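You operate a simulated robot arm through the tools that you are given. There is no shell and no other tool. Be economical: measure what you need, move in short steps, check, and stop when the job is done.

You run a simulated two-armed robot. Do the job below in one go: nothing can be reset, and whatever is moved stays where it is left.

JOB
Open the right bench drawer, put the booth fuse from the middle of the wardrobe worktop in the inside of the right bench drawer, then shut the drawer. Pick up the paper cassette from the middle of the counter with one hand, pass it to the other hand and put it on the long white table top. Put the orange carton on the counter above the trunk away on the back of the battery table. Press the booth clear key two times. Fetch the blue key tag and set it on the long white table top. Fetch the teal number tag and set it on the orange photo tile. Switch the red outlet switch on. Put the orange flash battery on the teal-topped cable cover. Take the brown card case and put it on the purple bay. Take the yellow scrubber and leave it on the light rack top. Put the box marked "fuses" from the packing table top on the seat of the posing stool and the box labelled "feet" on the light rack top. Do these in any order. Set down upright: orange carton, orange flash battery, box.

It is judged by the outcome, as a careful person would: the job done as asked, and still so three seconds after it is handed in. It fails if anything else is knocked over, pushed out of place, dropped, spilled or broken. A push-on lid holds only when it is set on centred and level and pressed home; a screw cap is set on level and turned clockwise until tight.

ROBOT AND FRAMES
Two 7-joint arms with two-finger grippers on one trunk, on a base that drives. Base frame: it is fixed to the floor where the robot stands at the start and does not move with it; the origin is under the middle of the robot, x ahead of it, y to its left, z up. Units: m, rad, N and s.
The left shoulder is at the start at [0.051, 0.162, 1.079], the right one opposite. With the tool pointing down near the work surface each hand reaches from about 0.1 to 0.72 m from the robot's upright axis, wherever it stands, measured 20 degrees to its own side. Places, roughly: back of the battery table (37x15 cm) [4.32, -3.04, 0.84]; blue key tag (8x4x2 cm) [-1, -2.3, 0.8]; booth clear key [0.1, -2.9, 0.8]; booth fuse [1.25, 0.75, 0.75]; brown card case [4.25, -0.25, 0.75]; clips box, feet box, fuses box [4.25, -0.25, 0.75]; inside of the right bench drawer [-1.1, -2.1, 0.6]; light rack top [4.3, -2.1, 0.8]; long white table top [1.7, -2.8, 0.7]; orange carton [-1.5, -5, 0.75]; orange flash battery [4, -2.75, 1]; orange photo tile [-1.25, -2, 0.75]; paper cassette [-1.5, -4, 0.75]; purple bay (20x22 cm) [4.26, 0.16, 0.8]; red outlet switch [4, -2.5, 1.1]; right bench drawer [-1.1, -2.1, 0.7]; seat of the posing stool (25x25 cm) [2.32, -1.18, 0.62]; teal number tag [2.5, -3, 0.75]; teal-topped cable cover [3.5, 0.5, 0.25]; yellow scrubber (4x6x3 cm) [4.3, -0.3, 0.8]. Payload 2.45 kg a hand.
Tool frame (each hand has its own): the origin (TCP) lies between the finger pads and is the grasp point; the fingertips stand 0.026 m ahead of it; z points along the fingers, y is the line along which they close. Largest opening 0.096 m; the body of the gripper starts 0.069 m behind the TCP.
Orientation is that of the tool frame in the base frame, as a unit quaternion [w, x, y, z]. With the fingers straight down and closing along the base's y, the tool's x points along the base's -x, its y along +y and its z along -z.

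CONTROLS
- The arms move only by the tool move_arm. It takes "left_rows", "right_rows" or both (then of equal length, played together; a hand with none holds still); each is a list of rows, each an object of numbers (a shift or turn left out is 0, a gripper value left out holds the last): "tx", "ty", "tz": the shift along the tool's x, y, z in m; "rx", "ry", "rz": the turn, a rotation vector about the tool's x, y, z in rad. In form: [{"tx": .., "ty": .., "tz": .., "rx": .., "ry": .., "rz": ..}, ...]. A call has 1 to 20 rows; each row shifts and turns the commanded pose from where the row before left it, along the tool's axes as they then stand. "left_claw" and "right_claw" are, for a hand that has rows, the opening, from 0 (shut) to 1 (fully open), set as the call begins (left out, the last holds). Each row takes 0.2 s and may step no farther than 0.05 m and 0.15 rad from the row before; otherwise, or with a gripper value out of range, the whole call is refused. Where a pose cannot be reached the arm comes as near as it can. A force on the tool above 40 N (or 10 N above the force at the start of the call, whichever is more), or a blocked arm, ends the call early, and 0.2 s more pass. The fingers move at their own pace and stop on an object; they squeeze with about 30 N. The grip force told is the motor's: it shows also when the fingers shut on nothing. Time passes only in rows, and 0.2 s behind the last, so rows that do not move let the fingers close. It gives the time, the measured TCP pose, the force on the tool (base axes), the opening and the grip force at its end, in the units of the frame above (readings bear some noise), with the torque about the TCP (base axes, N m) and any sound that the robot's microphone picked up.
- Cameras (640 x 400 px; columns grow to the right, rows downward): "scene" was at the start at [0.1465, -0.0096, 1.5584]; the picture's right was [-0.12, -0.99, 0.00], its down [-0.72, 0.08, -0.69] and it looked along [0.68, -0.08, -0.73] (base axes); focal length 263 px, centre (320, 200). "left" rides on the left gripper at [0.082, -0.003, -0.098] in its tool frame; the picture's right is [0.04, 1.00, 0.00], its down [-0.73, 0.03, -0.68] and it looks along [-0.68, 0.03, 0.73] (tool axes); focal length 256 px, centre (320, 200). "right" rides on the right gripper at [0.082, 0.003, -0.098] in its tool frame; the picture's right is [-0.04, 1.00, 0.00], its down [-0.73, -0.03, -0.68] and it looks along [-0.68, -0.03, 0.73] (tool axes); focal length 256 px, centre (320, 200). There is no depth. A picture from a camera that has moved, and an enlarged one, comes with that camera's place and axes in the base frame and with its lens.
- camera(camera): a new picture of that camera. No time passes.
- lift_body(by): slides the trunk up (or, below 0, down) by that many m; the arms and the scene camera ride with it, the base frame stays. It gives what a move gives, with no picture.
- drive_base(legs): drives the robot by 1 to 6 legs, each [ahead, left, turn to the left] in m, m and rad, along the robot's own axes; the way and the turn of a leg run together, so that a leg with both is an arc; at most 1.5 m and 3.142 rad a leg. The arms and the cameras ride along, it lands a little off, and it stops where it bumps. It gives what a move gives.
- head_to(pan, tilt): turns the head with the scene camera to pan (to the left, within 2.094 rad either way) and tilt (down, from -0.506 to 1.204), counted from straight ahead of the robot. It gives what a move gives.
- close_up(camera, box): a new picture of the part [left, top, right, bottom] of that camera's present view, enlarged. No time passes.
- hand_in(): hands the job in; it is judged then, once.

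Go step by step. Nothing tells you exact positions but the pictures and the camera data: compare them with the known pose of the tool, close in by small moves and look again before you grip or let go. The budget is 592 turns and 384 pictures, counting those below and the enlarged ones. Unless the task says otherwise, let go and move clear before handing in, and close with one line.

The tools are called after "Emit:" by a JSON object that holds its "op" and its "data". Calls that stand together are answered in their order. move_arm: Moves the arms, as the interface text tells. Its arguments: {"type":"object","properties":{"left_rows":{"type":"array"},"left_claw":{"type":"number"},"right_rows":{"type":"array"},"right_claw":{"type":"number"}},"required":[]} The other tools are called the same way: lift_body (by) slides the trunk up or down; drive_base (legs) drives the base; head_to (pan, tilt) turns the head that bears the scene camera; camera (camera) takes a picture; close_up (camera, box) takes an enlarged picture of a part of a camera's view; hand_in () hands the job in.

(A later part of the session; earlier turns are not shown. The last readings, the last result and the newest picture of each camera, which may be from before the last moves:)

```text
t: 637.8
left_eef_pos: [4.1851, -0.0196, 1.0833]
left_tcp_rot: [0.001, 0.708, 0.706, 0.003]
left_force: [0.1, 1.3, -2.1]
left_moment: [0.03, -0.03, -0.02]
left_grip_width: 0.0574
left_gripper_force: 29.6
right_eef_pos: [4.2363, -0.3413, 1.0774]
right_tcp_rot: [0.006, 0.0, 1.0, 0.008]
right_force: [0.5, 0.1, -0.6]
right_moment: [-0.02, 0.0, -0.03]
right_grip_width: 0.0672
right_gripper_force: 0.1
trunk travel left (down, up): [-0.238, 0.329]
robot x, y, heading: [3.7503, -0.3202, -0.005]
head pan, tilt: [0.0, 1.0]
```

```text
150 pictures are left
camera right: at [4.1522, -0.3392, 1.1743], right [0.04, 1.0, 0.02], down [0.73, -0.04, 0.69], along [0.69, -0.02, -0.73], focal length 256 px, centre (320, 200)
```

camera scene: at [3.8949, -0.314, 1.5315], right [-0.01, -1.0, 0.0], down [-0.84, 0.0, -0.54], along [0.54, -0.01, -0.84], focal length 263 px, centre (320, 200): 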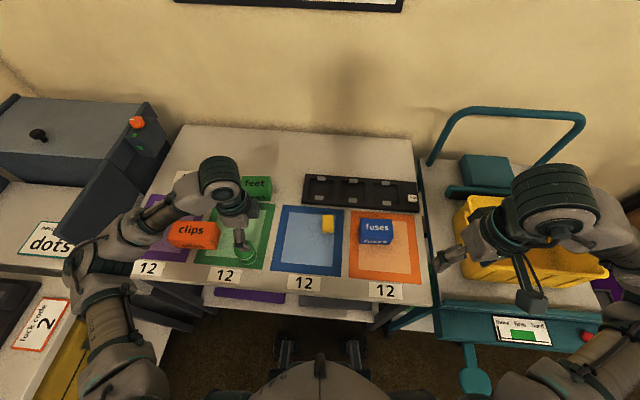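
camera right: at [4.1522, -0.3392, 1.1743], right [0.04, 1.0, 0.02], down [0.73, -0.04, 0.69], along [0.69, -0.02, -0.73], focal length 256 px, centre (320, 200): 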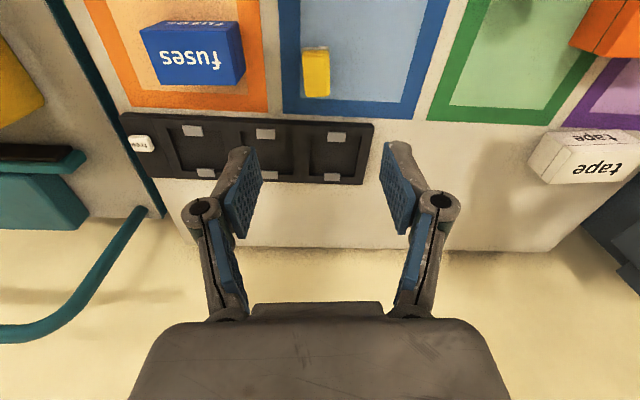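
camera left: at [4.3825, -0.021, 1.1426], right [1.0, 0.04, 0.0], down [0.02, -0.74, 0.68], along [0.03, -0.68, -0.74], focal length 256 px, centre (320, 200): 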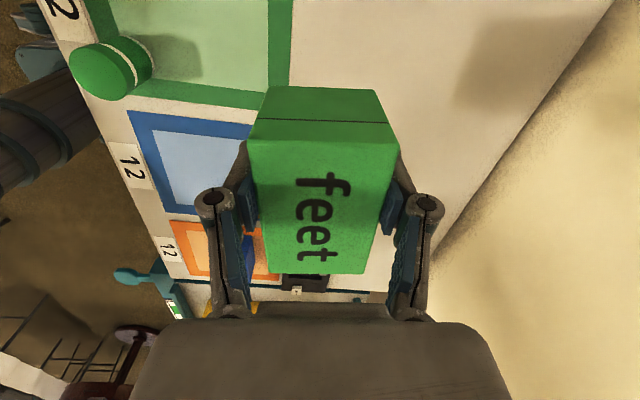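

Emit:
{"op": "move_arm", "data": {"right_rows": [{"tx": -0.018, "ty": -0.004}, {"tz": 0.05}, {"tz": 0.05}, {"tz": 0.05}, {}, {}]}}

Emit:
{"op": "camera", "data": {"camera": "right"}}

```text
t: 639.2
left_eef_pos: [4.1841, -0.0182, 1.0828]
left_tcp_rot: [0.001, 0.708, 0.706, 0.003]
left_force: [0.0, 0.0, -1.6]
left_moment: [0.06, 0.02, -0.03]
left_grip_width: 0.0576
left_gripper_force: 30.1
right_eef_pos: [4.2542, -0.3404, 0.9268]
right_tcp_rot: [0.006, 0.0, 1.0, 0.006]
right_force: [-0.8, 0.0, 0.1]
right_moment: [0.0, 0.0, -0.02]
right_grip_width: 0.067
right_gripper_force: 0.1
trunk travel left (down, up): [-0.238, 0.329]
robot x, y, heading: [3.749, -0.3166, -0.005]
head pan, tilt: [0.0, 1.0]
```

```text
149 pictures are left
camera right: at [4.1714, -0.3385, 1.0238], right [0.04, 1.0, 0.02], down [0.73, -0.04, 0.69], along [0.69, -0.02, -0.73], focal length 256 px, centre (320, 200)
```

right: 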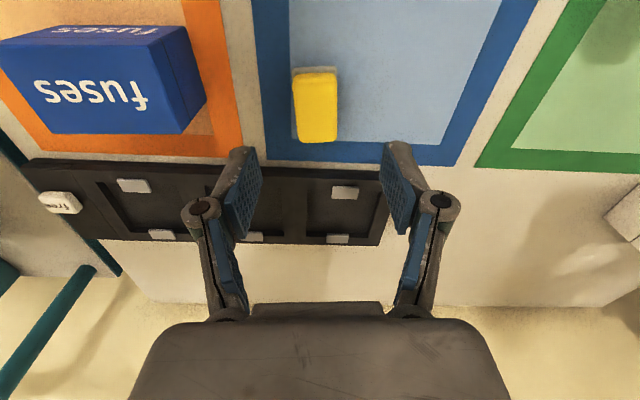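

Emit:
{"op": "move_arm", "data": {"right_rows": [{"tz": 0.045, "ty": -0.003}, {"tz": 0.03}, {"tz": 0.02}, {"tz": 0.005}, {}]}}

Emit:
{"op": "move_arm", "data": {"right_rows": [{}, {}, {}, {}], "right_claw": 0}}

Emit:
{"op": "move_arm", "data": {"right_rows": [{"tz": -0.02}, {"tz": -0.04}, {"tz": -0.05}, {"tz": -0.05}, {"tz": -0.05}, {}]}}

Emit:
{"op": "camera", "data": {"camera": "right"}}

```text
t: 640.4
left_eef_pos: [4.184, -0.0197, 1.0826]
left_tcp_rot: [0.001, 0.709, 0.706, 0.002]
left_force: [-0.8, -0.1, -3.2]
left_moment: [0.03, 0.02, -0.02]
left_grip_width: 0.0573
left_gripper_force: 29.7
right_eef_pos: [4.2541, -0.3417, 0.827]
right_tcp_rot: [0.006, 0.0, 1.0, 0.008]
right_force: [-1.1, -0.7, 0.7]
right_moment: [0.0, -0.01, 0.0]
right_grip_width: 0.0671
right_gripper_force: 0.0
trunk travel left (down, up): [-0.238, 0.329]
robot x, y, heading: [3.7465, -0.3215, -0.007]
head pan, tilt: [0.0, 1.0]
```

```text
t: 641.4
left_eef_pos: [4.1843, -0.019, 1.0815]
left_tcp_rot: [0.001, 0.708, 0.706, 0.002]
left_force: [0.3, -0.3, -2.6]
left_moment: [0.03, -0.05, 0.01]
left_grip_width: 0.0576
left_gripper_force: 30.5
right_eef_pos: [4.2553, -0.3434, 0.8275]
right_tcp_rot: [0.005, 0.0, 1.0, 0.008]
right_force: [2.1, -2.2, 8.6]
right_moment: [-0.13, 0.03, 0.01]
right_grip_width: 0.035
right_gripper_force: 29.9
trunk travel left (down, up): [-0.238, 0.329]
robot x, y, heading: [3.7499, -0.3167, -0.012]
head pan, tilt: [0.0, 1.0]
```

```text
t: 642.8
left_eef_pos: [4.1847, -0.0191, 1.0825]
left_tcp_rot: [0.002, 0.708, 0.706, 0.002]
left_force: [-0.4, 0.4, -2.6]
left_moment: [0.01, 0.0, 0.01]
left_grip_width: 0.0576
left_gripper_force: 29.8
right_eef_pos: [4.2531, -0.3441, 1.0387]
right_tcp_rot: [0.005, 0.0, 1.0, 0.007]
right_force: [-0.1, -0.3, 0.3]
right_moment: [0.0, 0.02, 0.0]
right_grip_width: 0.035
right_gripper_force: 30.3
trunk travel left (down, up): [-0.238, 0.329]
robot x, y, heading: [3.7496, -0.3205, -0.009]
head pan, tilt: [0.0, 1.0]
```

```text
148 pictures are left
camera right: at [4.1708, -0.3441, 1.1352], right [0.04, 1.0, 0.02], down [0.73, -0.04, 0.69], along [0.69, -0.02, -0.73], focal length 256 px, centre (320, 200)
```

right: 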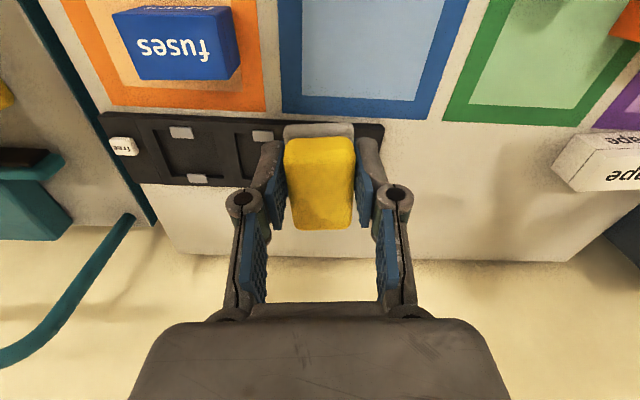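

Emit:
{"op": "lift_body", "data": {"by": 0.15}}

Emit:
{"op": "drive_base", "data": {"legs": [[-0.45, 0, 0], [0, -0.9, 0], [0, -0.85, 0]]}}

Emit:
{"op": "head_to", "data": {"pan": 0, "tilt": 0.8}}

Emit:
{"op": "move_arm", "data": {"left_rows": [{}, {}, {}, {}, {}, {}, {}, {}, {}, {}, {}, {}, {}, {}]}}

Emit:
{"op": "camera", "data": {"camera": "scene"}}

```text
t: 644.6
left_eef_pos: [4.1858, -0.0177, 1.2313]
left_tcp_rot: [0.001, 0.709, 0.706, 0.003]
left_force: [-0.7, -0.5, -2.2]
left_moment: [0.03, 0.0, -0.04]
left_grip_width: 0.0579
left_gripper_force: 29.6
right_eef_pos: [4.2537, -0.3454, 1.1872]
right_tcp_rot: [0.005, 0.0, 1.0, 0.006]
right_force: [-0.7, 0.2, -0.2]
right_moment: [-0.02, 0.01, -0.02]
right_grip_width: 0.0345
right_gripper_force: 29.8
trunk travel left (down, up): [-0.388, 0.179]
robot x, y, heading: [3.7478, -0.3186, -0.003]
head pan, tilt: [0.0, 1.0]
```

```text
t: 655.8
left_eef_pos: [3.7335, -1.7789, 1.234]
left_tcp_rot: [0.0, 0.707, 0.707, 0.005]
left_force: [0.3, 0.0, -2.7]
left_moment: [0.08, 0.0, -0.01]
left_grip_width: 0.0575
left_gripper_force: 30.0
right_eef_pos: [3.8036, -2.1047, 1.1879]
right_tcp_rot: [0.005, -0.004, 1.0, 0.01]
right_force: [0.2, 0.0, -0.7]
right_moment: [0.04, 0.07, 0.02]
right_grip_width: 0.0348
right_gripper_force: 30.4
trunk travel left (down, up): [-0.388, 0.179]
robot x, y, heading: [3.3025, -2.0757, -0.003]
head pan, tilt: [0.0, 1.0]
```

```text
t: 656.5
left_eef_pos: [3.729, -1.7726, 1.2345]
left_tcp_rot: [0.001, 0.706, 0.708, 0.004]
left_force: [0.1, -0.2, -1.7]
left_moment: [0.03, -0.01, 0.0]
left_grip_width: 0.0576
left_gripper_force: 29.6
right_eef_pos: [3.7992, -2.1001, 1.1898]
right_tcp_rot: [0.007, -0.003, 1.0, 0.008]
right_force: [0.3, -0.1, -0.8]
right_moment: [-0.01, 0.01, 0.0]
right_grip_width: 0.0351
right_gripper_force: 29.8
trunk travel left (down, up): [-0.388, 0.179]
robot x, y, heading: [3.3, -2.0733, 0.002]
head pan, tilt: [0.0, 0.799]
```

```text
t: 659.5
left_eef_pos: [3.7273, -1.7778, 1.2355]
left_tcp_rot: [0.001, 0.708, 0.707, 0.006]
left_force: [-0.3, 0.4, -2.7]
left_moment: [0.04, 0.02, -0.01]
left_grip_width: 0.0575
left_gripper_force: 30.4
right_eef_pos: [3.799, -2.1042, 1.1901]
right_tcp_rot: [0.006, -0.003, 1.0, 0.01]
right_force: [0.7, -0.4, -0.8]
right_moment: [0.02, 0.0, -0.01]
right_grip_width: 0.0351
right_gripper_force: 30.3
trunk travel left (down, up): [-0.388, 0.179]
robot x, y, heading: [3.2991, -2.077, 0.002]
head pan, tilt: [0.0, 0.799]
```

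```text
147 pictures are left
camera scene: at [3.3823, -2.0723, 1.6985], right [0.0, -1.0, 0.0], down [-0.72, 0.0, -0.69], along [0.69, 0.0, -0.72], focal length 263 px, centre (320, 200)
```

scene: 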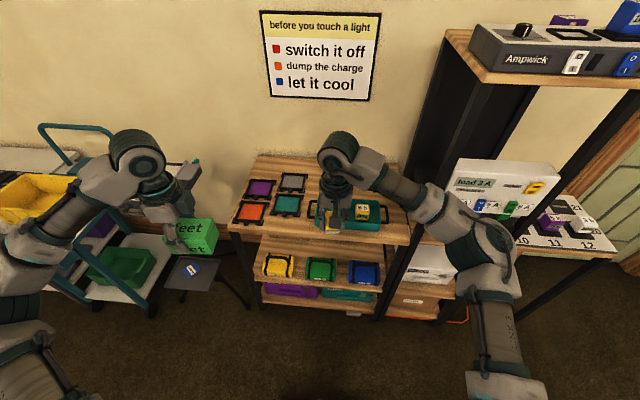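

Emit:
{"op": "move_arm", "data": {"right_rows": [{"tx": 0.04, "ty": -0.02}, {"tx": 0.04, "ty": -0.02}, {"tx": 0.04, "ty": -0.02}, {"tx": 0.04, "ty": -0.02}, {}]}}

Emit:
{"op": "close_up", "data": {"camera": "scene", "box": [220, 140, 420, 260]}}

```text
t: 660.7
left_eef_pos: [3.7287, -1.7764, 1.2345]
left_tcp_rot: [0.002, 0.707, 0.707, 0.005]
left_force: [-0.2, -0.3, -2.3]
left_moment: [0.05, 0.0, -0.01]
left_grip_width: 0.0575
left_gripper_force: 30.8
right_eef_pos: [3.6395, -2.1837, 1.1844]
right_tcp_rot: [0.006, -0.002, 1.0, 0.009]
right_force: [0.3, 0.3, 0.3]
right_moment: [0.01, 0.0, -0.02]
right_grip_width: 0.0351
right_gripper_force: 30.4
trunk travel left (down, up): [-0.388, 0.179]
robot x, y, heading: [3.298, -2.079, 0.002]
head pan, tilt: [0.0, 0.799]
```

```text
3.20 times, centred on (320, 200) of scene
camera zoom: at [3.3817, -2.0742, 1.6985], right [0.0, -1.0, 0.0], down [-0.72, 0.0, -0.69], along [0.69, 0.0, -0.72], focal length 840 px, centre (320, 200)
```

zoom: 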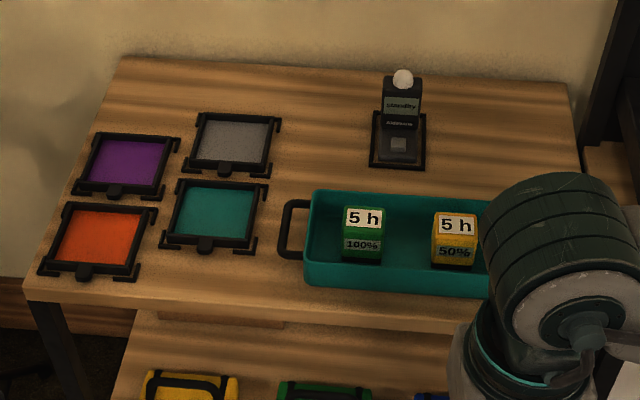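

Emit:
{"op": "drive_base", "data": {"legs": [[0.42, 0.06, 0], [0, 0, -0.15]]}}

Emit:
{"op": "lift_body", "data": {"by": -0.12}}

Emit:
{"op": "head_to", "data": {"pan": 0, "tilt": 1.0}}

Emit:
{"op": "move_arm", "data": {"right_rows": [{}, {}, {}, {}, {}, {}, {}, {}, {}, {}, {}, {}, {}, {}, {}, {}]}}

Emit:
{"op": "camera", "data": {"camera": "scene"}}

Emit:
{"op": "camera", "data": {"camera": "left"}}

```text
t: 662.9
left_eef_pos: [4.0772, -1.7325, 1.2355]
left_tcp_rot: [0.0, 0.711, 0.703, 0.006]
left_force: [0.4, 0.8, -2.5]
left_moment: [-0.01, 0.05, 0.01]
left_grip_width: 0.0578
left_gripper_force: 30.5
right_eef_pos: [3.983, -2.1379, 1.187]
right_tcp_rot: [0.011, 0.004, 1.0, 0.008]
right_force: [0.3, 0.3, -0.8]
right_moment: [-0.01, 0.04, -0.04]
right_grip_width: 0.0348
right_gripper_force: 30.2
trunk travel left (down, up): [-0.388, 0.179]
robot x, y, heading: [3.6413, -2.0207, -0.012]
head pan, tilt: [0.0, 0.799]
stopped in leg 1: the robot was blocked; the commanded pose is now the measured one
```

```text
t: 664.4
left_eef_pos: [4.0621, -1.758, 1.1275]
left_tcp_rot: [0.001, 0.715, 0.699, 0.017]
left_force: [0.0, -0.7, -2.0]
left_moment: [0.03, 0.05, 0.05]
left_grip_width: 0.0575
left_gripper_force: 29.9
right_eef_pos: [3.9656, -2.1624, 1.0698]
right_tcp_rot: [0.016, 0.009, 1.0, 0.014]
right_force: [0.3, -0.6, 0.9]
right_moment: [0.0, 0.0, -0.03]
right_grip_width: 0.035
right_gripper_force: 29.9
trunk travel left (down, up): [-0.268, 0.299]
robot x, y, heading: [3.6397, -2.0277, -0.026]
head pan, tilt: [0.0, 0.799]
```

```text
t: 665.1
left_eef_pos: [4.0643, -1.7568, 1.1271]
left_tcp_rot: [0.0, 0.714, 0.7, 0.016]
left_force: [0.0, 0.3, -2.4]
left_moment: [0.04, -0.01, -0.02]
left_grip_width: 0.0577
left_gripper_force: 30.0
right_eef_pos: [3.9672, -2.1618, 1.0707]
right_tcp_rot: [0.017, 0.009, 1.0, 0.015]
right_force: [0.4, 0.9, -0.7]
right_moment: [-0.01, -0.02, 0.0]
right_grip_width: 0.0348
right_gripper_force: 29.9
trunk travel left (down, up): [-0.268, 0.299]
robot x, y, heading: [3.6382, -2.0232, -0.022]
head pan, tilt: [0.0, 1.0]
```

```text
t: 668.8
left_eef_pos: [4.0947, -1.7762, 1.109]
left_tcp_rot: [-0.018, 0.716, 0.698, 0.008]
left_force: [0.1, 3.1, -2.2]
left_moment: [-0.17, -0.02, 0.04]
left_grip_width: 0.0576
left_gripper_force: 29.8
right_eef_pos: [3.9913, -2.183, 1.0478]
right_tcp_rot: [-0.006, 0.02, 1.0, 0.02]
right_force: [0.5, -1.0, -0.9]
right_moment: [-0.01, 0.01, 0.01]
right_grip_width: 0.0347
right_gripper_force: 29.9
trunk travel left (down, up): [-0.268, 0.299]
robot x, y, heading: [3.6292, -2.0283, -0.035]
head pan, tilt: [0.0, 1.0]
stopped in row 16 (right hand): the arm was blocked; the commanded pose is now the measured one
```

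```text
145 pictures are left
camera scene: at [3.7303, -1.9823, 1.5631], right [-0.03, -1.0, 0.03], down [-0.83, 0.01, -0.55], along [0.55, -0.04, -0.83], focal length 263 px, centre (320, 200)
```

scene: 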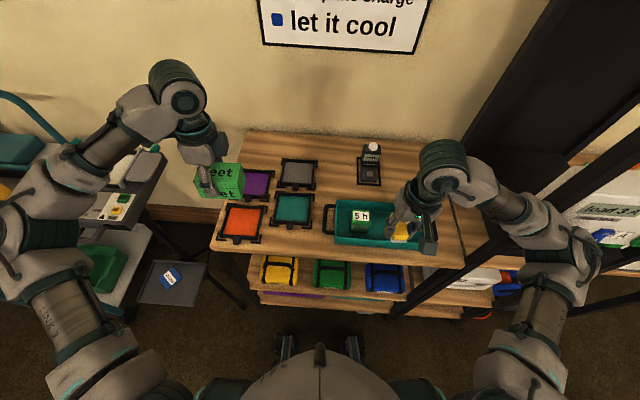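

```text
144 pictures are left
camera left: at [4.095, -1.6982, 1.211], right [1.0, 0.01, -0.01], down [0.02, -0.76, 0.65], along [0.0, -0.65, -0.76], focal length 256 px, centre (320, 200)
```

left: 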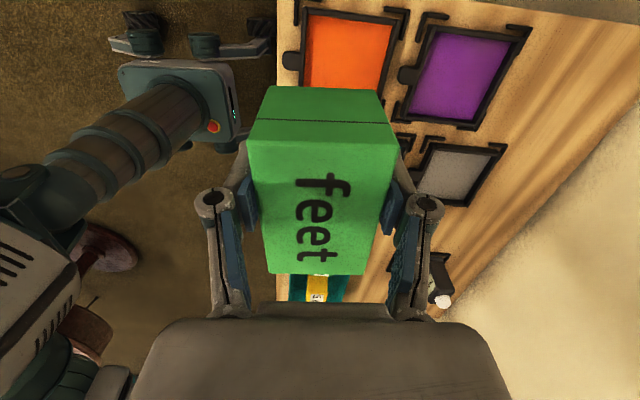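

Emit:
{"op": "drive_base", "data": {"legs": [[-0.12, 0, 0]]}}

Emit:
{"op": "head_to", "data": {"pan": -0.8, "tilt": 0.7}}

Emit:
{"op": "camera", "data": {"camera": "scene"}}

Emit:
{"op": "head_to", "data": {"pan": 0.0, "tilt": 1.2}}

Emit:
{"op": "camera", "data": {"camera": "scene"}}

```text
t: 669.4
left_eef_pos: [4.0973, -1.8141, 1.115]
left_tcp_rot: [-0.032, 0.716, 0.697, 0.021]
left_force: [-1.1, 0.3, -2.9]
left_moment: [-0.03, -0.05, -0.02]
left_grip_width: 0.0576
left_gripper_force: 29.9
right_eef_pos: [3.9928, -2.213, 1.0405]
right_tcp_rot: [-0.009, 0.013, 0.999, 0.035]
right_force: [-0.2, -1.2, 0.2]
right_moment: [-0.02, 0.04, -0.03]
right_grip_width: 0.0349
right_gripper_force: 30.1
trunk travel left (down, up): [-0.268, 0.299]
robot x, y, heading: [3.6307, -2.0248, -0.034]
head pan, tilt: [0.0, 1.0]
stopped in leg 1: the robot was blocked; the commanded pose is now the measured one
```

```text
t: 670.5
left_eef_pos: [4.0963, -1.8178, 1.1167]
left_tcp_rot: [-0.032, 0.717, 0.696, 0.02]
left_force: [0.9, 0.0, -2.9]
left_moment: [0.03, -0.01, -0.02]
left_grip_width: 0.0576
left_gripper_force: 29.9
right_eef_pos: [3.9935, -2.2158, 1.0404]
right_tcp_rot: [-0.009, 0.014, 0.999, 0.035]
right_force: [0.4, -0.6, 0.4]
right_moment: [0.09, 0.13, -0.03]
right_grip_width: 0.0348
right_gripper_force: 30.0
trunk travel left (down, up): [-0.268, 0.299]
robot x, y, heading: [3.6298, -2.0225, -0.028]
head pan, tilt: [-0.799, 0.7]
```

```text
143 pictures are left
camera scene: at [3.7268, -2.035, 1.5884], right [-0.74, -0.68, 0.02], down [-0.43, 0.45, -0.78], along [0.52, -0.59, -0.62], focal length 263 px, centre (320, 200)
```

scene: 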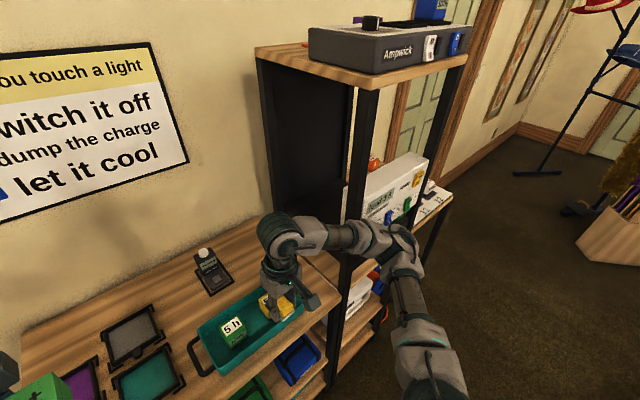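

```text
t: 671.7
left_eef_pos: [4.0894, -1.8275, 1.1239]
left_tcp_rot: [-0.032, 0.718, 0.695, 0.027]
left_force: [0.1, -1.1, -2.7]
left_moment: [-0.01, 0.03, 0.03]
left_grip_width: 0.0574
left_gripper_force: 29.3
right_eef_pos: [3.984, -2.2301, 1.0444]
right_tcp_rot: [-0.003, 0.019, 0.999, 0.042]
right_force: [-0.6, 0.9, -0.5]
right_moment: [0.0, 0.04, 0.03]
right_grip_width: 0.0347
right_gripper_force: 30.4
trunk travel left (down, up): [-0.268, 0.299]
robot x, y, heading: [3.6321, -2.0227, -0.033]
head pan, tilt: [0.0, 1.201]
```

```text
142 pictures are left
camera scene: at [3.7014, -2.0185, 1.554], right [-0.03, -1.0, 0.01], down [-0.92, 0.03, -0.38], along [0.38, -0.02, -0.92], focal length 263 px, centre (320, 200)
```

scene: 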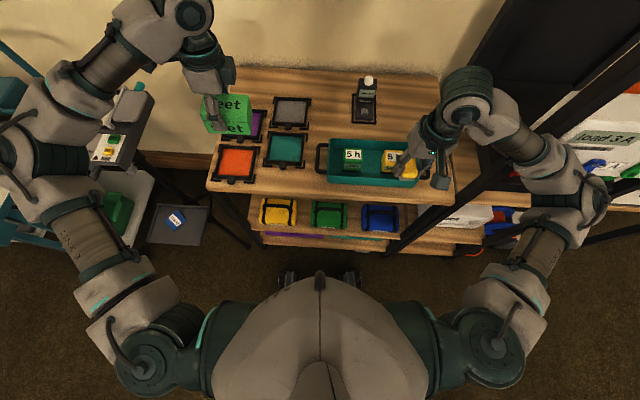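

Emit:
{"op": "close_up", "data": {"camera": "scene", "box": [380, 50, 640, 300]}}

Emit:
{"op": "close_up", "data": {"camera": "scene", "box": [0, 50, 260, 300]}}

Emit:
{"op": "camera", "data": {"camera": "right"}}

```text
1.60 times, centred on (510, 175) of scene
camera zoom: at [3.7014, -2.0185, 1.554], right [-0.03, -1.0, 0.01], down [-0.92, 0.03, -0.38], along [0.38, -0.02, -0.92], focal length 420 px, centre (16, 240)
```

zoom: 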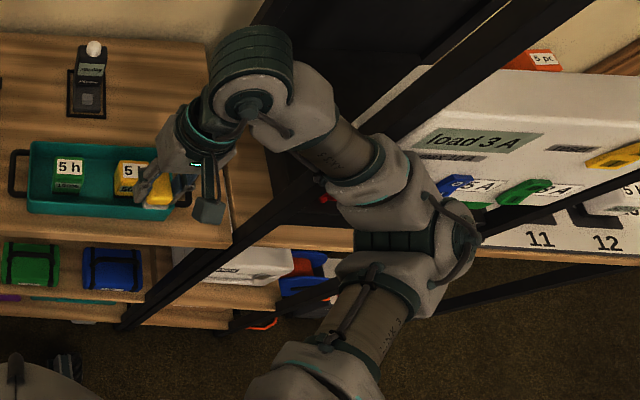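

```text
1.60 times, centred on (130, 175) of scene
camera zoom: at [3.7014, -2.0185, 1.554], right [-0.03, -1.0, 0.01], down [-0.92, 0.03, -0.38], along [0.38, -0.02, -0.92], focal length 420 px, centre (624, 240)
```

zoom: 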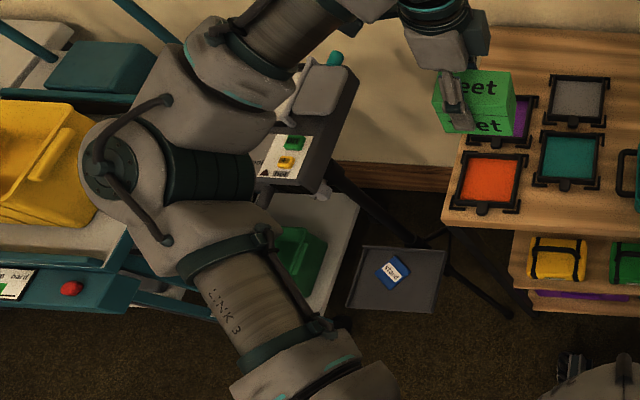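

```text
139 pictures are left
camera right: at [3.9028, -2.232, 1.143], right [0.08, 0.99, 0.08], down [0.73, -0.11, 0.67], along [0.67, 0.01, -0.74], focal length 256 px, centre (320, 200)
```

right: 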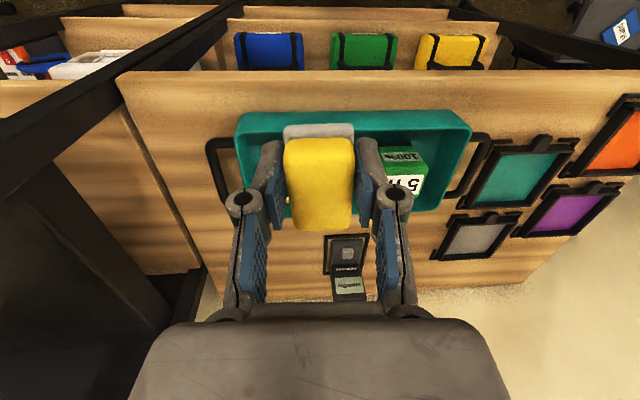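

Emit:
{"op": "lift_body", "data": {"by": 0.12}}

Emit:
{"op": "camera", "data": {"camera": "scene"}}

```text
t: 673.2
left_eef_pos: [4.093, -1.8247, 1.2395]
left_tcp_rot: [-0.035, 0.716, 0.697, 0.025]
left_force: [0.2, 0.2, -2.7]
left_moment: [0.03, 0.01, 0.01]
left_grip_width: 0.0578
left_gripper_force: 29.5
right_eef_pos: [3.9892, -2.2241, 1.1601]
right_tcp_rot: [-0.008, 0.016, 0.999, 0.04]
right_force: [0.5, 0.2, -1.7]
right_moment: [0.0, -0.01, 0.0]
right_grip_width: 0.0349
right_gripper_force: 29.8
trunk travel left (down, up): [-0.388, 0.179]
robot x, y, heading: [3.6319, -2.023, -0.032]
head pan, tilt: [0.0, 1.201]
```

```text
138 pictures are left
camera scene: at [3.6583, -2.0166, 1.6716], right [-0.03, -1.0, 0.01], down [-0.93, 0.03, -0.38], along [0.38, -0.02, -0.93], focal length 263 px, centre (320, 200)
```

scene: 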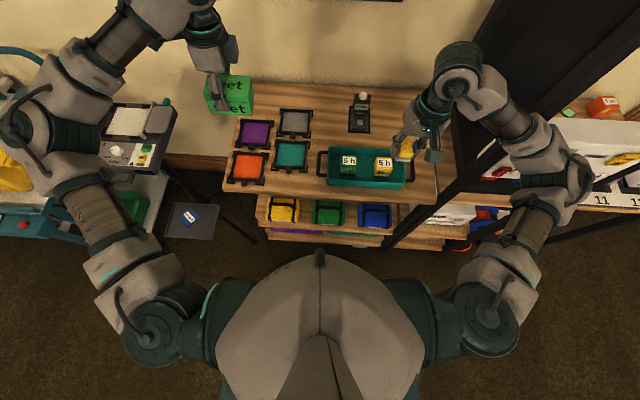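

Emit:
{"op": "drive_base", "data": {"legs": [[-0.08, 0, 0]]}}

Emit:
{"op": "camera", "data": {"camera": "scene"}}

```text
t: 674.2
left_eef_pos: [4.0358, -1.8228, 1.2298]
left_tcp_rot: [-0.042, 0.716, 0.696, 0.018]
left_force: [-0.1, 0.3, -2.3]
left_moment: [0.0, 0.02, 0.01]
left_grip_width: 0.0576
left_gripper_force: 30.0
right_eef_pos: [3.9313, -2.2213, 1.1522]
right_tcp_rot: [-0.018, 0.016, 0.999, 0.042]
right_force: [0.3, -0.4, -0.8]
right_moment: [-0.03, 0.02, 0.0]
right_grip_width: 0.0348
right_gripper_force: 30.2
trunk travel left (down, up): [-0.388, 0.179]
robot x, y, heading: [3.5533, -2.0225, -0.027]
head pan, tilt: [0.0, 1.201]
```

```text
137 pictures are left
camera scene: at [3.6231, -2.0163, 1.6703], right [-0.03, -1.0, 0.0], down [-0.94, 0.03, -0.35], along [0.35, -0.01, -0.94], focal length 263 px, centre (320, 200)
```

scene: 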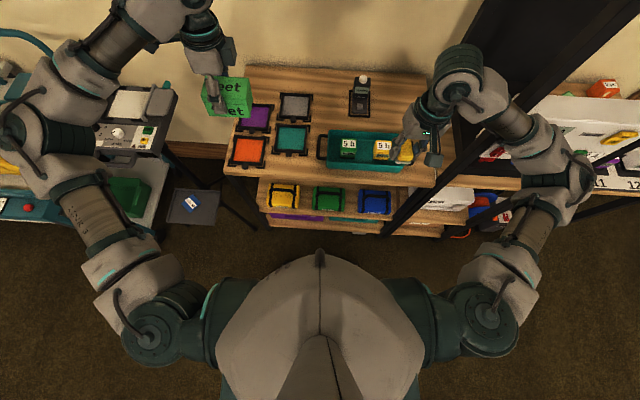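

Emit:
{"op": "drive_base", "data": {"legs": [[-0.2, 0, 0]]}}

Emit:
{"op": "head_to", "data": {"pan": -0.1, "tilt": 0.7}}

Emit:
{"op": "move_arm", "data": {"left_rows": [{}, {}, {}, {}, {}, {}, {}, {}, {}, {}]}}

Emit:
{"op": "camera", "data": {"camera": "scene"}}

```text
t: 675.8
left_eef_pos: [3.8258, -1.8206, 1.2368]
left_tcp_rot: [-0.04, 0.715, 0.697, 0.022]
left_force: [0.3, -0.3, -1.6]
left_moment: [0.02, -0.02, -0.03]
left_grip_width: 0.0578
left_gripper_force: 29.9
right_eef_pos: [3.7211, -2.2202, 1.155]
right_tcp_rot: [-0.014, 0.016, 0.999, 0.043]
right_force: [-0.2, -0.1, -0.6]
right_moment: [-0.02, 0.02, 0.0]
right_grip_width: 0.0349
right_gripper_force: 29.9
trunk travel left (down, up): [-0.388, 0.179]
robot x, y, heading: [3.3519, -2.014, -0.025]
head pan, tilt: [0.0, 1.201]
```

```text
t: 676.8
left_eef_pos: [3.8189, -1.8193, 1.2386]
left_tcp_rot: [-0.038, 0.716, 0.697, 0.023]
left_force: [-0.6, -1.0, -2.3]
left_moment: [0.06, 0.0, 0.03]
left_grip_width: 0.0578
left_gripper_force: 29.9
right_eef_pos: [3.7146, -2.219, 1.1573]
right_tcp_rot: [-0.012, 0.016, 0.999, 0.043]
right_force: [0.1, -0.3, -0.7]
right_moment: [0.02, 0.0, -0.02]
right_grip_width: 0.0349
right_gripper_force: 30.2
trunk travel left (down, up): [-0.388, 0.179]
robot x, y, heading: [3.3535, -2.0149, -0.03]
head pan, tilt: [-0.099, 0.7]
```

```text
t: 679.0
left_eef_pos: [3.8199, -1.8193, 1.2382]
left_tcp_rot: [-0.038, 0.716, 0.697, 0.023]
left_force: [0.2, 1.1, -3.1]
left_moment: [0.0, -0.01, -0.03]
left_grip_width: 0.0576
left_gripper_force: 30.4
right_eef_pos: [3.7148, -2.2191, 1.1577]
right_tcp_rot: [-0.012, 0.015, 0.999, 0.043]
right_force: [0.4, -0.2, -0.1]
right_moment: [-0.04, 0.02, 0.0]
right_grip_width: 0.0347
right_gripper_force: 29.5
trunk travel left (down, up): [-0.388, 0.179]
robot x, y, heading: [3.3521, -2.0134, -0.027]
head pan, tilt: [-0.099, 0.7]
```

```text
136 pictures are left
camera scene: at [3.4395, -2.0262, 1.7068], right [-0.13, -0.99, 0.0], down [-0.64, 0.08, -0.76], along [0.76, -0.1, -0.65], focal length 263 px, centre (320, 200)
```

scene: 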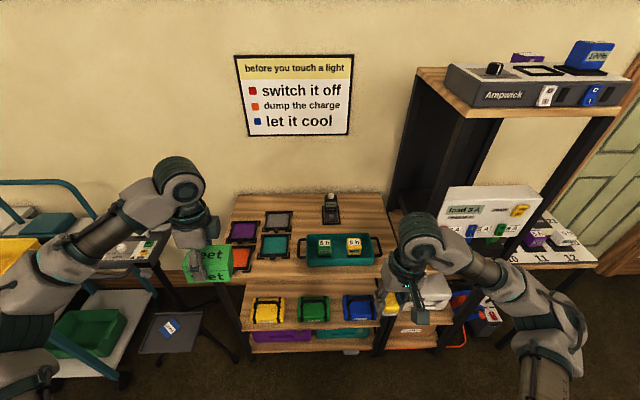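

Emit:
{"op": "drive_base", "data": {"legs": [[0, 0, -0.275], [0.31, 0.027, 0]]}}

Emit:
{"op": "head_to", "data": {"pan": 0.0, "tilt": 1.0}}

Emit:
{"op": "move_arm", "data": {"left_rows": [{}, {}, {}, {}, {}, {}, {}, {}, {}, {}, {}, {}, {}, {}]}}

Emit:
{"op": "camera", "data": {"camera": "scene"}}

```text
t: 682.1
left_eef_pos: [4.1534, -2.0253, 1.2416]
left_tcp_rot: [-0.033, 0.806, 0.59, 0.032]
left_force: [-0.3, 0.4, -2.3]
left_moment: [0.03, 0.0, 0.01]
left_grip_width: 0.0577
left_gripper_force: 30.0
right_eef_pos: [3.9418, -2.3778, 1.1596]
right_tcp_rot: [-0.001, 0.15, 0.988, 0.042]
right_force: [0.2, -0.2, 0.0]
right_moment: [0.02, 0.02, 0.0]
right_grip_width: 0.0347
right_gripper_force: 29.7
trunk travel left (down, up): [-0.388, 0.179]
robot x, y, heading: [3.6588, -2.0862, -0.308]
head pan, tilt: [-0.099, 0.7]
stopped in leg 2: the robot was blocked; the commanded pose is now the measured one
```

```text
t: 682.9
left_eef_pos: [4.1521, -2.0245, 1.2422]
left_tcp_rot: [-0.032, 0.806, 0.59, 0.032]
left_force: [-0.8, -0.2, -2.7]
left_moment: [0.06, 0.01, 0.0]
left_grip_width: 0.0577
left_gripper_force: 30.1
right_eef_pos: [3.9405, -2.3792, 1.1597]
right_tcp_rot: [-0.001, 0.149, 0.988, 0.043]
right_force: [0.0, 1.5, -0.8]
right_moment: [0.0, -0.01, -0.01]
right_grip_width: 0.035
right_gripper_force: 30.0
trunk travel left (down, up): [-0.388, 0.179]
robot x, y, heading: [3.6574, -2.0849, -0.307]
head pan, tilt: [0.0, 1.0]
```

```text
t: 685.9
left_eef_pos: [4.1519, -2.0237, 1.2421]
left_tcp_rot: [-0.032, 0.806, 0.59, 0.032]
left_force: [-0.3, -0.3, -2.8]
left_moment: [0.0, -0.02, 0.0]
left_grip_width: 0.0577
left_gripper_force: 29.4
right_eef_pos: [3.9421, -2.3771, 1.1593]
right_tcp_rot: [0.0, 0.149, 0.988, 0.043]
right_force: [0.0, -0.8, -0.4]
right_moment: [0.01, -0.03, -0.03]
right_grip_width: 0.0349
right_gripper_force: 30.0
trunk travel left (down, up): [-0.388, 0.179]
robot x, y, heading: [3.6613, -2.0824, -0.312]
head pan, tilt: [0.0, 1.0]
```

```text
135 pictures are left
camera scene: at [3.727, -2.1068, 1.6835], right [-0.3, -0.95, 0.0], down [-0.8, 0.26, -0.54], along [0.51, -0.16, -0.84], focal length 263 px, centre (320, 200)
```

scene: 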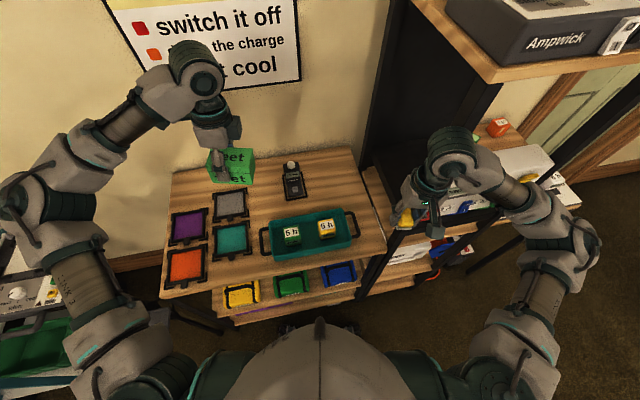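

Emit:
{"op": "drive_base", "data": {"legs": [[-0.03, 0, 0]]}}

Emit:
{"op": "lift_body", "data": {"by": -0.12}}

Emit:
{"op": "move_arm", "data": {"left_rows": [{}, {}, {}, {}, {}, {}, {}, {}, {}, {}, {}, {}, {}, {}]}}

Emit:
{"op": "camera", "data": {"camera": "scene"}}

Emit:
{"op": "camera", "data": {"camera": "left"}}

```text
t: 686.7
left_eef_pos: [4.1308, -2.0174, 1.2374]
left_tcp_rot: [-0.034, 0.806, 0.59, 0.03]
left_force: [1.1, -0.6, -3.0]
left_moment: [0.03, -0.01, 0.01]
left_grip_width: 0.0575
left_gripper_force: 29.6
right_eef_pos: [3.9193, -2.372, 1.1571]
right_tcp_rot: [-0.005, 0.15, 0.988, 0.043]
right_force: [0.2, 0.2, 0.0]
right_moment: [0.0, 0.04, 0.01]
right_grip_width: 0.0349
right_gripper_force: 30.2
trunk travel left (down, up): [-0.388, 0.179]
robot x, y, heading: [3.6293, -2.0754, -0.309]
head pan, tilt: [0.0, 1.0]
```

```text
t: 688.2
left_eef_pos: [4.1189, -2.0126, 1.125]
left_tcp_rot: [-0.031, 0.805, 0.591, 0.033]
left_force: [-0.2, -0.2, -1.9]
left_moment: [0.04, 0.01, 0.01]
left_grip_width: 0.0577
left_gripper_force: 29.8
right_eef_pos: [3.9084, -2.3676, 1.0421]
right_tcp_rot: [0.001, 0.15, 0.988, 0.042]
right_force: [0.5, 0.1, -0.2]
right_moment: [0.02, 0.01, -0.01]
right_grip_width: 0.0348
right_gripper_force: 29.8
trunk travel left (down, up): [-0.268, 0.299]
robot x, y, heading: [3.6295, -2.075, -0.308]
head pan, tilt: [0.0, 1.0]
```

```text
t: 691.2
left_eef_pos: [4.1196, -2.0138, 1.1233]
left_tcp_rot: [-0.031, 0.805, 0.591, 0.032]
left_force: [0.6, 1.4, -2.2]
left_moment: [0.0, 0.0, 0.02]
left_grip_width: 0.0573
left_gripper_force: 29.7
right_eef_pos: [3.9092, -2.3677, 1.0413]
right_tcp_rot: [0.0, 0.15, 0.988, 0.042]
right_force: [-0.8, -0.3, 0.5]
right_moment: [-0.02, -0.02, 0.01]
right_grip_width: 0.035
right_gripper_force: 29.4
trunk travel left (down, up): [-0.268, 0.299]
robot x, y, heading: [3.6277, -2.0757, -0.312]
head pan, tilt: [0.0, 1.0]
```

```text
134 pictures are left
camera scene: at [3.7484, -2.1135, 1.5626], right [-0.3, -0.95, 0.0], down [-0.8, 0.26, -0.54], along [0.51, -0.16, -0.84], focal length 263 px, centre (320, 200)
```

scene: 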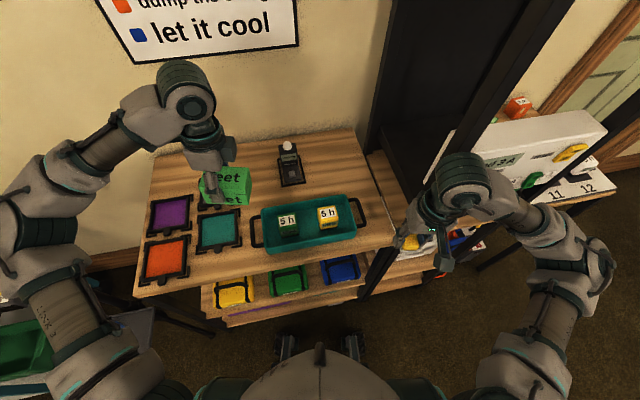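

```text
133 pictures are left
camera left: at [4.1406, -1.9441, 1.2293], right [0.96, -0.26, -0.01], down [-0.2, -0.77, 0.61], along [-0.17, -0.59, -0.79], focal length 256 px, centre (320, 200)
```

left: 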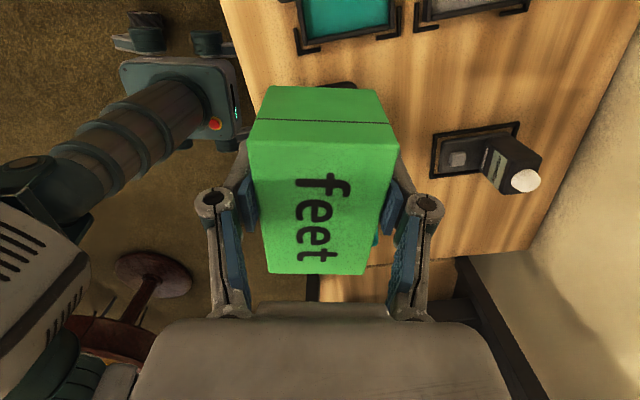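

Emit:
{"op": "move_arm", "data": {"left_rows": [{"ry": -0.089}, {"rz": -0.15}, {"rz": -0.15}, {"ty": 0.045, "tx": -0.015}, {"ty": 0.045, "tx": -0.015}, {"ty": 0.045, "tx": -0.015}, {"ty": 0.045, "tx": -0.015}, {"ty": 0.01}, {}, {}]}}

Emit:
{"op": "camera", "data": {"camera": "left"}}

Emit:
{"op": "camera", "data": {"camera": "scene"}}

```text
t: 693.4
left_eef_pos: [4.3101, -2.0761, 1.1212]
left_tcp_rot: [-0.007, 0.709, 0.706, -0.002]
left_force: [-0.4, 0.2, -1.7]
left_moment: [0.03, -0.01, 0.0]
left_grip_width: 0.0572
left_gripper_force: 29.5
right_eef_pos: [3.9095, -2.3685, 1.0401]
right_tcp_rot: [-0.001, 0.151, 0.988, 0.043]
right_force: [-0.1, -0.1, -0.1]
right_moment: [0.0, 0.0, -0.02]
right_grip_width: 0.0349
right_gripper_force: 29.4
trunk travel left (down, up): [-0.268, 0.299]
robot x, y, heading: [3.6293, -2.0765, -0.308]
head pan, tilt: [0.0, 1.0]
```

```text
132 pictures are left
camera left: at [4.3093, -1.9944, 1.2205], right [1.0, 0.03, -0.01], down [0.03, -0.74, 0.68], along [0.01, -0.68, -0.74], focal length 256 px, centre (320, 200)
```

left: 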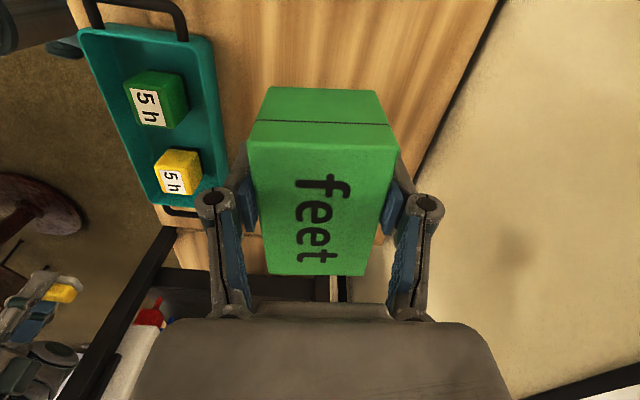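

```text
131 pictures are left
camera scene: at [3.75, -2.1139, 1.5624], right [-0.3, -0.95, 0.0], down [-0.8, 0.26, -0.54], along [0.51, -0.16, -0.84], focal length 263 px, centre (320, 200)
```

scene: 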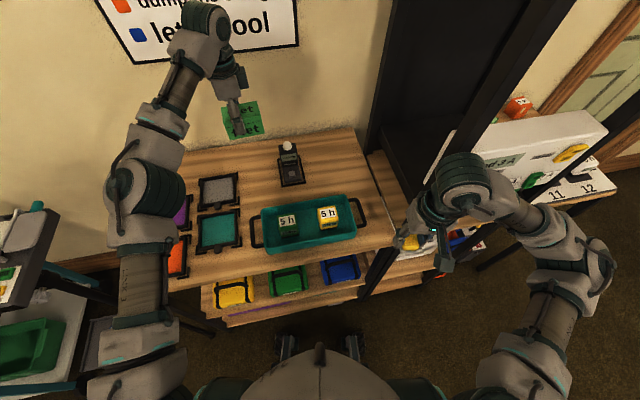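

Emit:
{"op": "move_arm", "data": {"left_rows": [{"tz": 0.045}, {"tz": 0.045}, {"tz": 0.045}, {"tz": 0.03}, {}]}}

Emit:
{"op": "camera", "data": {"camera": "left"}}

Emit:
{"op": "close_up", "data": {"camera": "scene", "box": [190, 110, 350, 230]}}

```text
t: 694.6
left_eef_pos: [4.3079, -2.0744, 0.9563]
left_tcp_rot: [-0.004, 0.709, 0.705, -0.002]
left_force: [-0.7, 0.0, -2.4]
left_moment: [0.01, -0.01, -0.01]
left_grip_width: 0.0574
left_gripper_force: 30.0
right_eef_pos: [3.9078, -2.3683, 1.0395]
right_tcp_rot: [0.0, 0.15, 0.988, 0.043]
right_force: [-0.5, 0.4, 0.5]
right_moment: [-0.03, -0.03, 0.01]
right_grip_width: 0.0348
right_gripper_force: 30.2
trunk travel left (down, up): [-0.268, 0.299]
robot x, y, heading: [3.6325, -2.0788, -0.308]
head pan, tilt: [0.0, 1.0]
```

```text
130 pictures are left
camera left: at [4.3068, -1.9933, 1.056], right [1.0, 0.04, -0.01], down [0.03, -0.74, 0.68], along [0.02, -0.68, -0.74], focal length 256 px, centre (320, 200)
```

left: 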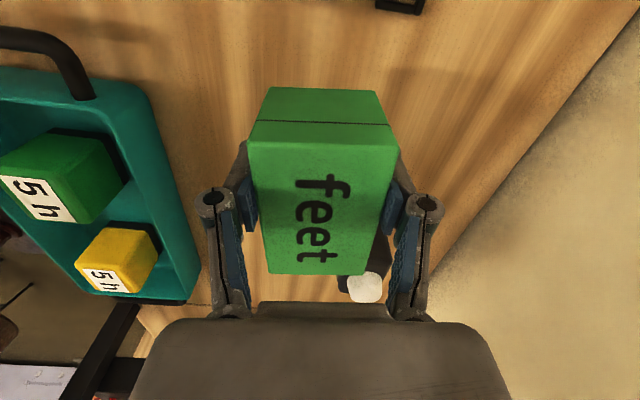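

```text
3.33 times, centred on (270, 170) of scene
camera zoom: at [3.7488, -2.1142, 1.5626], right [-0.3, -0.95, 0.0], down [-0.8, 0.26, -0.54], along [0.51, -0.16, -0.84], focal length 875 px, centre (487, 300)
```

zoom: 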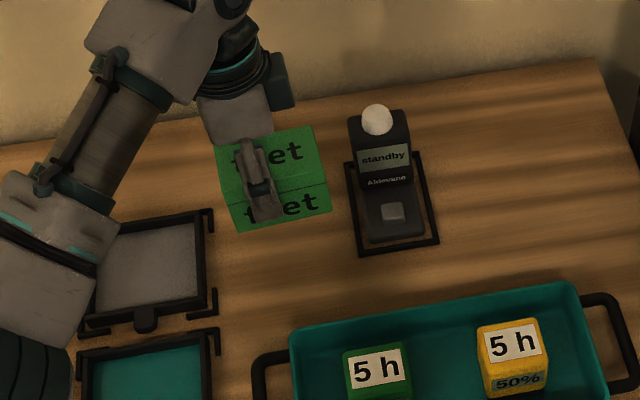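

Emit:
{"op": "move_arm", "data": {"left_rows": [{"tz": 0.03}, {"tz": 0.01}, {"tz": 0.006}, {"tz": 0.005}, {"tz": 0.005}, {"tz": 0.005}, {"tz": 0.005}, {"tz": 0.005}]}}

Emit:
{"op": "close_up", "data": {"camera": "scene", "box": [190, 110, 350, 230]}}

```text
t: 696.4
left_eef_pos: [4.3063, -2.0756, 0.8879]
left_tcp_rot: [-0.004, 0.709, 0.705, -0.002]
left_force: [2.0, 0.8, 22.2]
left_moment: [0.0, -0.11, -0.09]
left_grip_width: 0.0574
left_gripper_force: 29.8
right_eef_pos: [3.9071, -2.3684, 1.0407]
right_tcp_rot: [0.002, 0.15, 0.988, 0.043]
right_force: [0.4, -0.2, -0.5]
right_moment: [0.0, -0.01, 0.02]
right_grip_width: 0.0349
right_gripper_force: 30.2
trunk travel left (down, up): [-0.268, 0.299]
robot x, y, heading: [3.63, -2.0738, -0.31]
head pan, tilt: [0.0, 1.0]
```

```text
3.33 times, centred on (270, 170) of scene
camera zoom: at [3.7443, -2.1144, 1.5633], right [-0.3, -0.95, 0.0], down [-0.8, 0.26, -0.54], along [0.51, -0.16, -0.84], focal length 875 px, centre (487, 300)
```

zoom: 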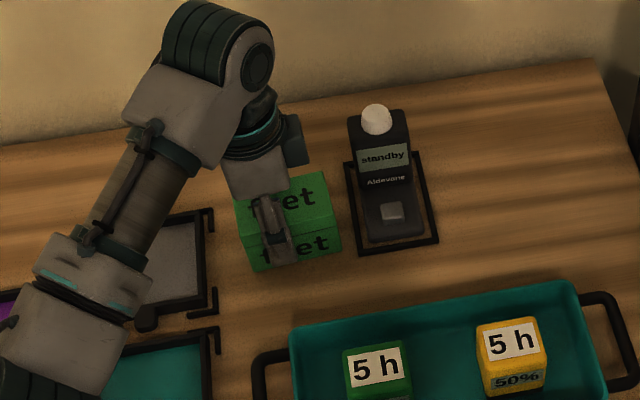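

Box sits on the rack (contact at 0.888). Release and lift away.

Emit:
{"op": "move_arm", "data": {"left_rows": [{"tz": -0.001}, {}, {}], "left_claw": 0.85}}

Emit:
{"op": "move_arm", "data": {"left_rows": [{"tz": -0.02}, {"tz": -0.045}, {"tz": -0.05}, {"tz": -0.05}, {"tz": -0.05}, {"ty": -0.045, "tx": 0.015}, {"ty": -0.045, "tx": 0.015}, {"ty": -0.045, "tx": 0.015}, {"ty": -0.045}, {}]}}

Emit:
{"op": "camera", "data": {"camera": "scene"}}

```text
t: 697.2
left_eef_pos: [4.307, -2.074, 0.885]
left_tcp_rot: [-0.006, 0.709, 0.706, -0.003]
left_force: [-0.4, -0.4, 0.3]
left_moment: [-0.01, 0.0, 0.05]
left_grip_width: 0.0816
left_gripper_force: 0.0
right_eef_pos: [3.9086, -2.3682, 1.0406]
right_tcp_rot: [0.0, 0.15, 0.988, 0.043]
right_force: [0.2, 0.5, -0.6]
right_moment: [0.04, 0.01, 0.01]
right_grip_width: 0.0347
right_gripper_force: 30.5
trunk travel left (down, up): [-0.268, 0.299]
robot x, y, heading: [3.6305, -2.0749, -0.309]
head pan, tilt: [0.0, 1.0]
```

```text
t: 699.4
left_eef_pos: [4.13, -2.0308, 1.1027]
left_tcp_rot: [-0.006, 0.709, 0.705, -0.003]
left_force: [0.8, 0.2, 0.4]
left_moment: [0.0, 0.0, -0.01]
left_grip_width: 0.0818
left_gripper_force: 0.0
right_eef_pos: [3.9095, -2.3697, 1.04]
right_tcp_rot: [0.0, 0.15, 0.988, 0.044]
right_force: [0.9, 0.7, -0.9]
right_moment: [-0.02, -0.02, -0.03]
right_grip_width: 0.0347
right_gripper_force: 30.1
trunk travel left (down, up): [-0.268, 0.299]
robot x, y, heading: [3.63, -2.0781, -0.311]
head pan, tilt: [0.0, 1.0]
```

```text
127 pictures are left
camera scene: at [3.7481, -2.116, 1.5625], right [-0.3, -0.95, 0.0], down [-0.8, 0.26, -0.54], along [0.51, -0.16, -0.84], focal length 263 px, centre (320, 200)
```

scene: 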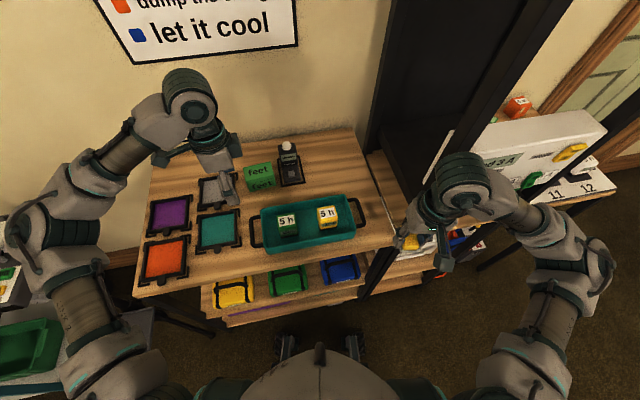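

Emit:
{"op": "lift_body", "data": {"by": 0.12}}

Emit:
{"op": "move_arm", "data": {"left_rows": [{"tx": 0.04, "ty": -0.02}, {"tx": 0.04, "ty": -0.02}, {"tx": 0.04, "ty": -0.02}, {"tx": 0.03, "ty": -0.03}, {}], "right_rows": [{"tx": 0.04}, {"tx": 0.03}, {}, {}, {}]}}

Emit:
{"op": "drive_base", "data": {"legs": [[-0.1, 0, 0], [0, 0, -0.19], [0.06, 0.1, 0]]}}

Emit:
{"op": "move_arm", "data": {"right_rows": [{}, {}, {}, {}, {}, {}, {}, {}, {}, {}, {}, {}]}}

Emit:
{"op": "camera", "data": {"camera": "scene"}}

```text
t: 700.9
left_eef_pos: [4.1309, -2.029, 1.2227]
left_tcp_rot: [-0.006, 0.709, 0.705, -0.002]
left_force: [-0.1, -0.1, 0.0]
left_moment: [-0.02, 0.01, 0.02]
left_grip_width: 0.0814
left_gripper_force: 0.1
right_eef_pos: [3.9101, -2.3676, 1.1598]
right_tcp_rot: [0.0, 0.15, 0.988, 0.042]
right_force: [-0.7, -0.1, 0.2]
right_moment: [-0.03, 0.0, 0.0]
right_grip_width: 0.0347
right_gripper_force: 29.7
trunk travel left (down, up): [-0.388, 0.179]
robot x, y, heading: [3.6321, -2.0753, -0.307]
head pan, tilt: [0.0, 1.0]
```

```text
t: 702.1
left_eef_pos: [4.0427, -1.8807, 1.2244]
left_tcp_rot: [-0.006, 0.71, 0.705, -0.003]
left_force: [0.1, -0.5, 0.5]
left_moment: [0.03, 0.03, -0.01]
left_grip_width: 0.0816
left_gripper_force: 0.1
right_eef_pos: [3.8425, -2.3481, 1.1613]
right_tcp_rot: [-0.001, 0.151, 0.988, 0.043]
right_force: [0.1, 0.5, -0.9]
right_moment: [0.01, 0.02, -0.03]
right_grip_width: 0.035
right_gripper_force: 29.9
trunk travel left (down, up): [-0.388, 0.179]
robot x, y, heading: [3.6287, -2.0738, -0.305]
head pan, tilt: [0.0, 1.0]
```

```text
t: 704.8
left_eef_pos: [4.0551, -1.9129, 1.2337]
left_tcp_rot: [-0.01, 0.774, 0.633, 0.013]
left_force: [0.2, -1.1, -0.7]
left_moment: [0.14, 0.0, 0.0]
left_grip_width: 0.0819
left_gripper_force: 0.0
right_eef_pos: [3.7706, -2.3315, 1.1541]
right_tcp_rot: [0.008, 0.245, 0.968, 0.057]
right_force: [0.5, -1.6, -0.2]
right_moment: [0.04, 0.03, -0.02]
right_grip_width: 0.035
right_gripper_force: 29.8
trunk travel left (down, up): [-0.388, 0.179]
robot x, y, heading: [3.6322, -1.9939, -0.496]
head pan, tilt: [0.0, 1.0]
```

```text
t: 707.4
left_eef_pos: [4.061, -1.8965, 1.2308]
left_tcp_rot: [-0.007, 0.776, 0.631, 0.005]
left_force: [0.7, -0.3, 0.6]
left_moment: [0.05, -0.01, -0.01]
left_grip_width: 0.0821
left_gripper_force: 0.1
right_eef_pos: [3.7779, -2.3161, 1.1599]
right_tcp_rot: [0.005, 0.246, 0.968, 0.047]
right_force: [-0.6, -0.3, -0.8]
right_moment: [0.0, 0.02, 0.02]
right_grip_width: 0.035
right_gripper_force: 30.0
trunk travel left (down, up): [-0.388, 0.179]
robot x, y, heading: [3.6265, -1.9988, -0.498]
head pan, tilt: [0.0, 1.0]
```

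```text
126 pictures are left
camera scene: at [3.6935, -2.0263, 1.6836], right [-0.48, -0.88, 0.0], down [-0.74, 0.4, -0.54], along [0.47, -0.26, -0.84], focal length 263 px, centre (320, 200)
```

scene: 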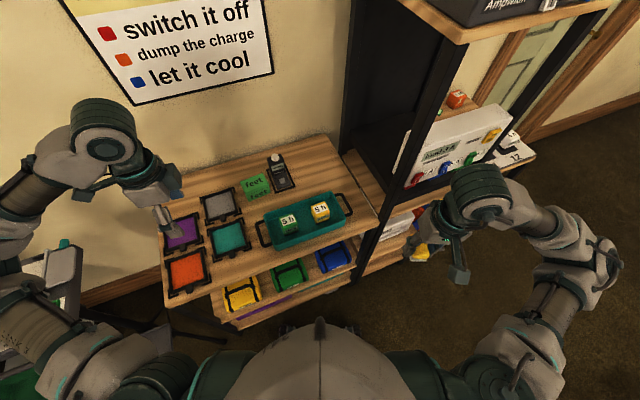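

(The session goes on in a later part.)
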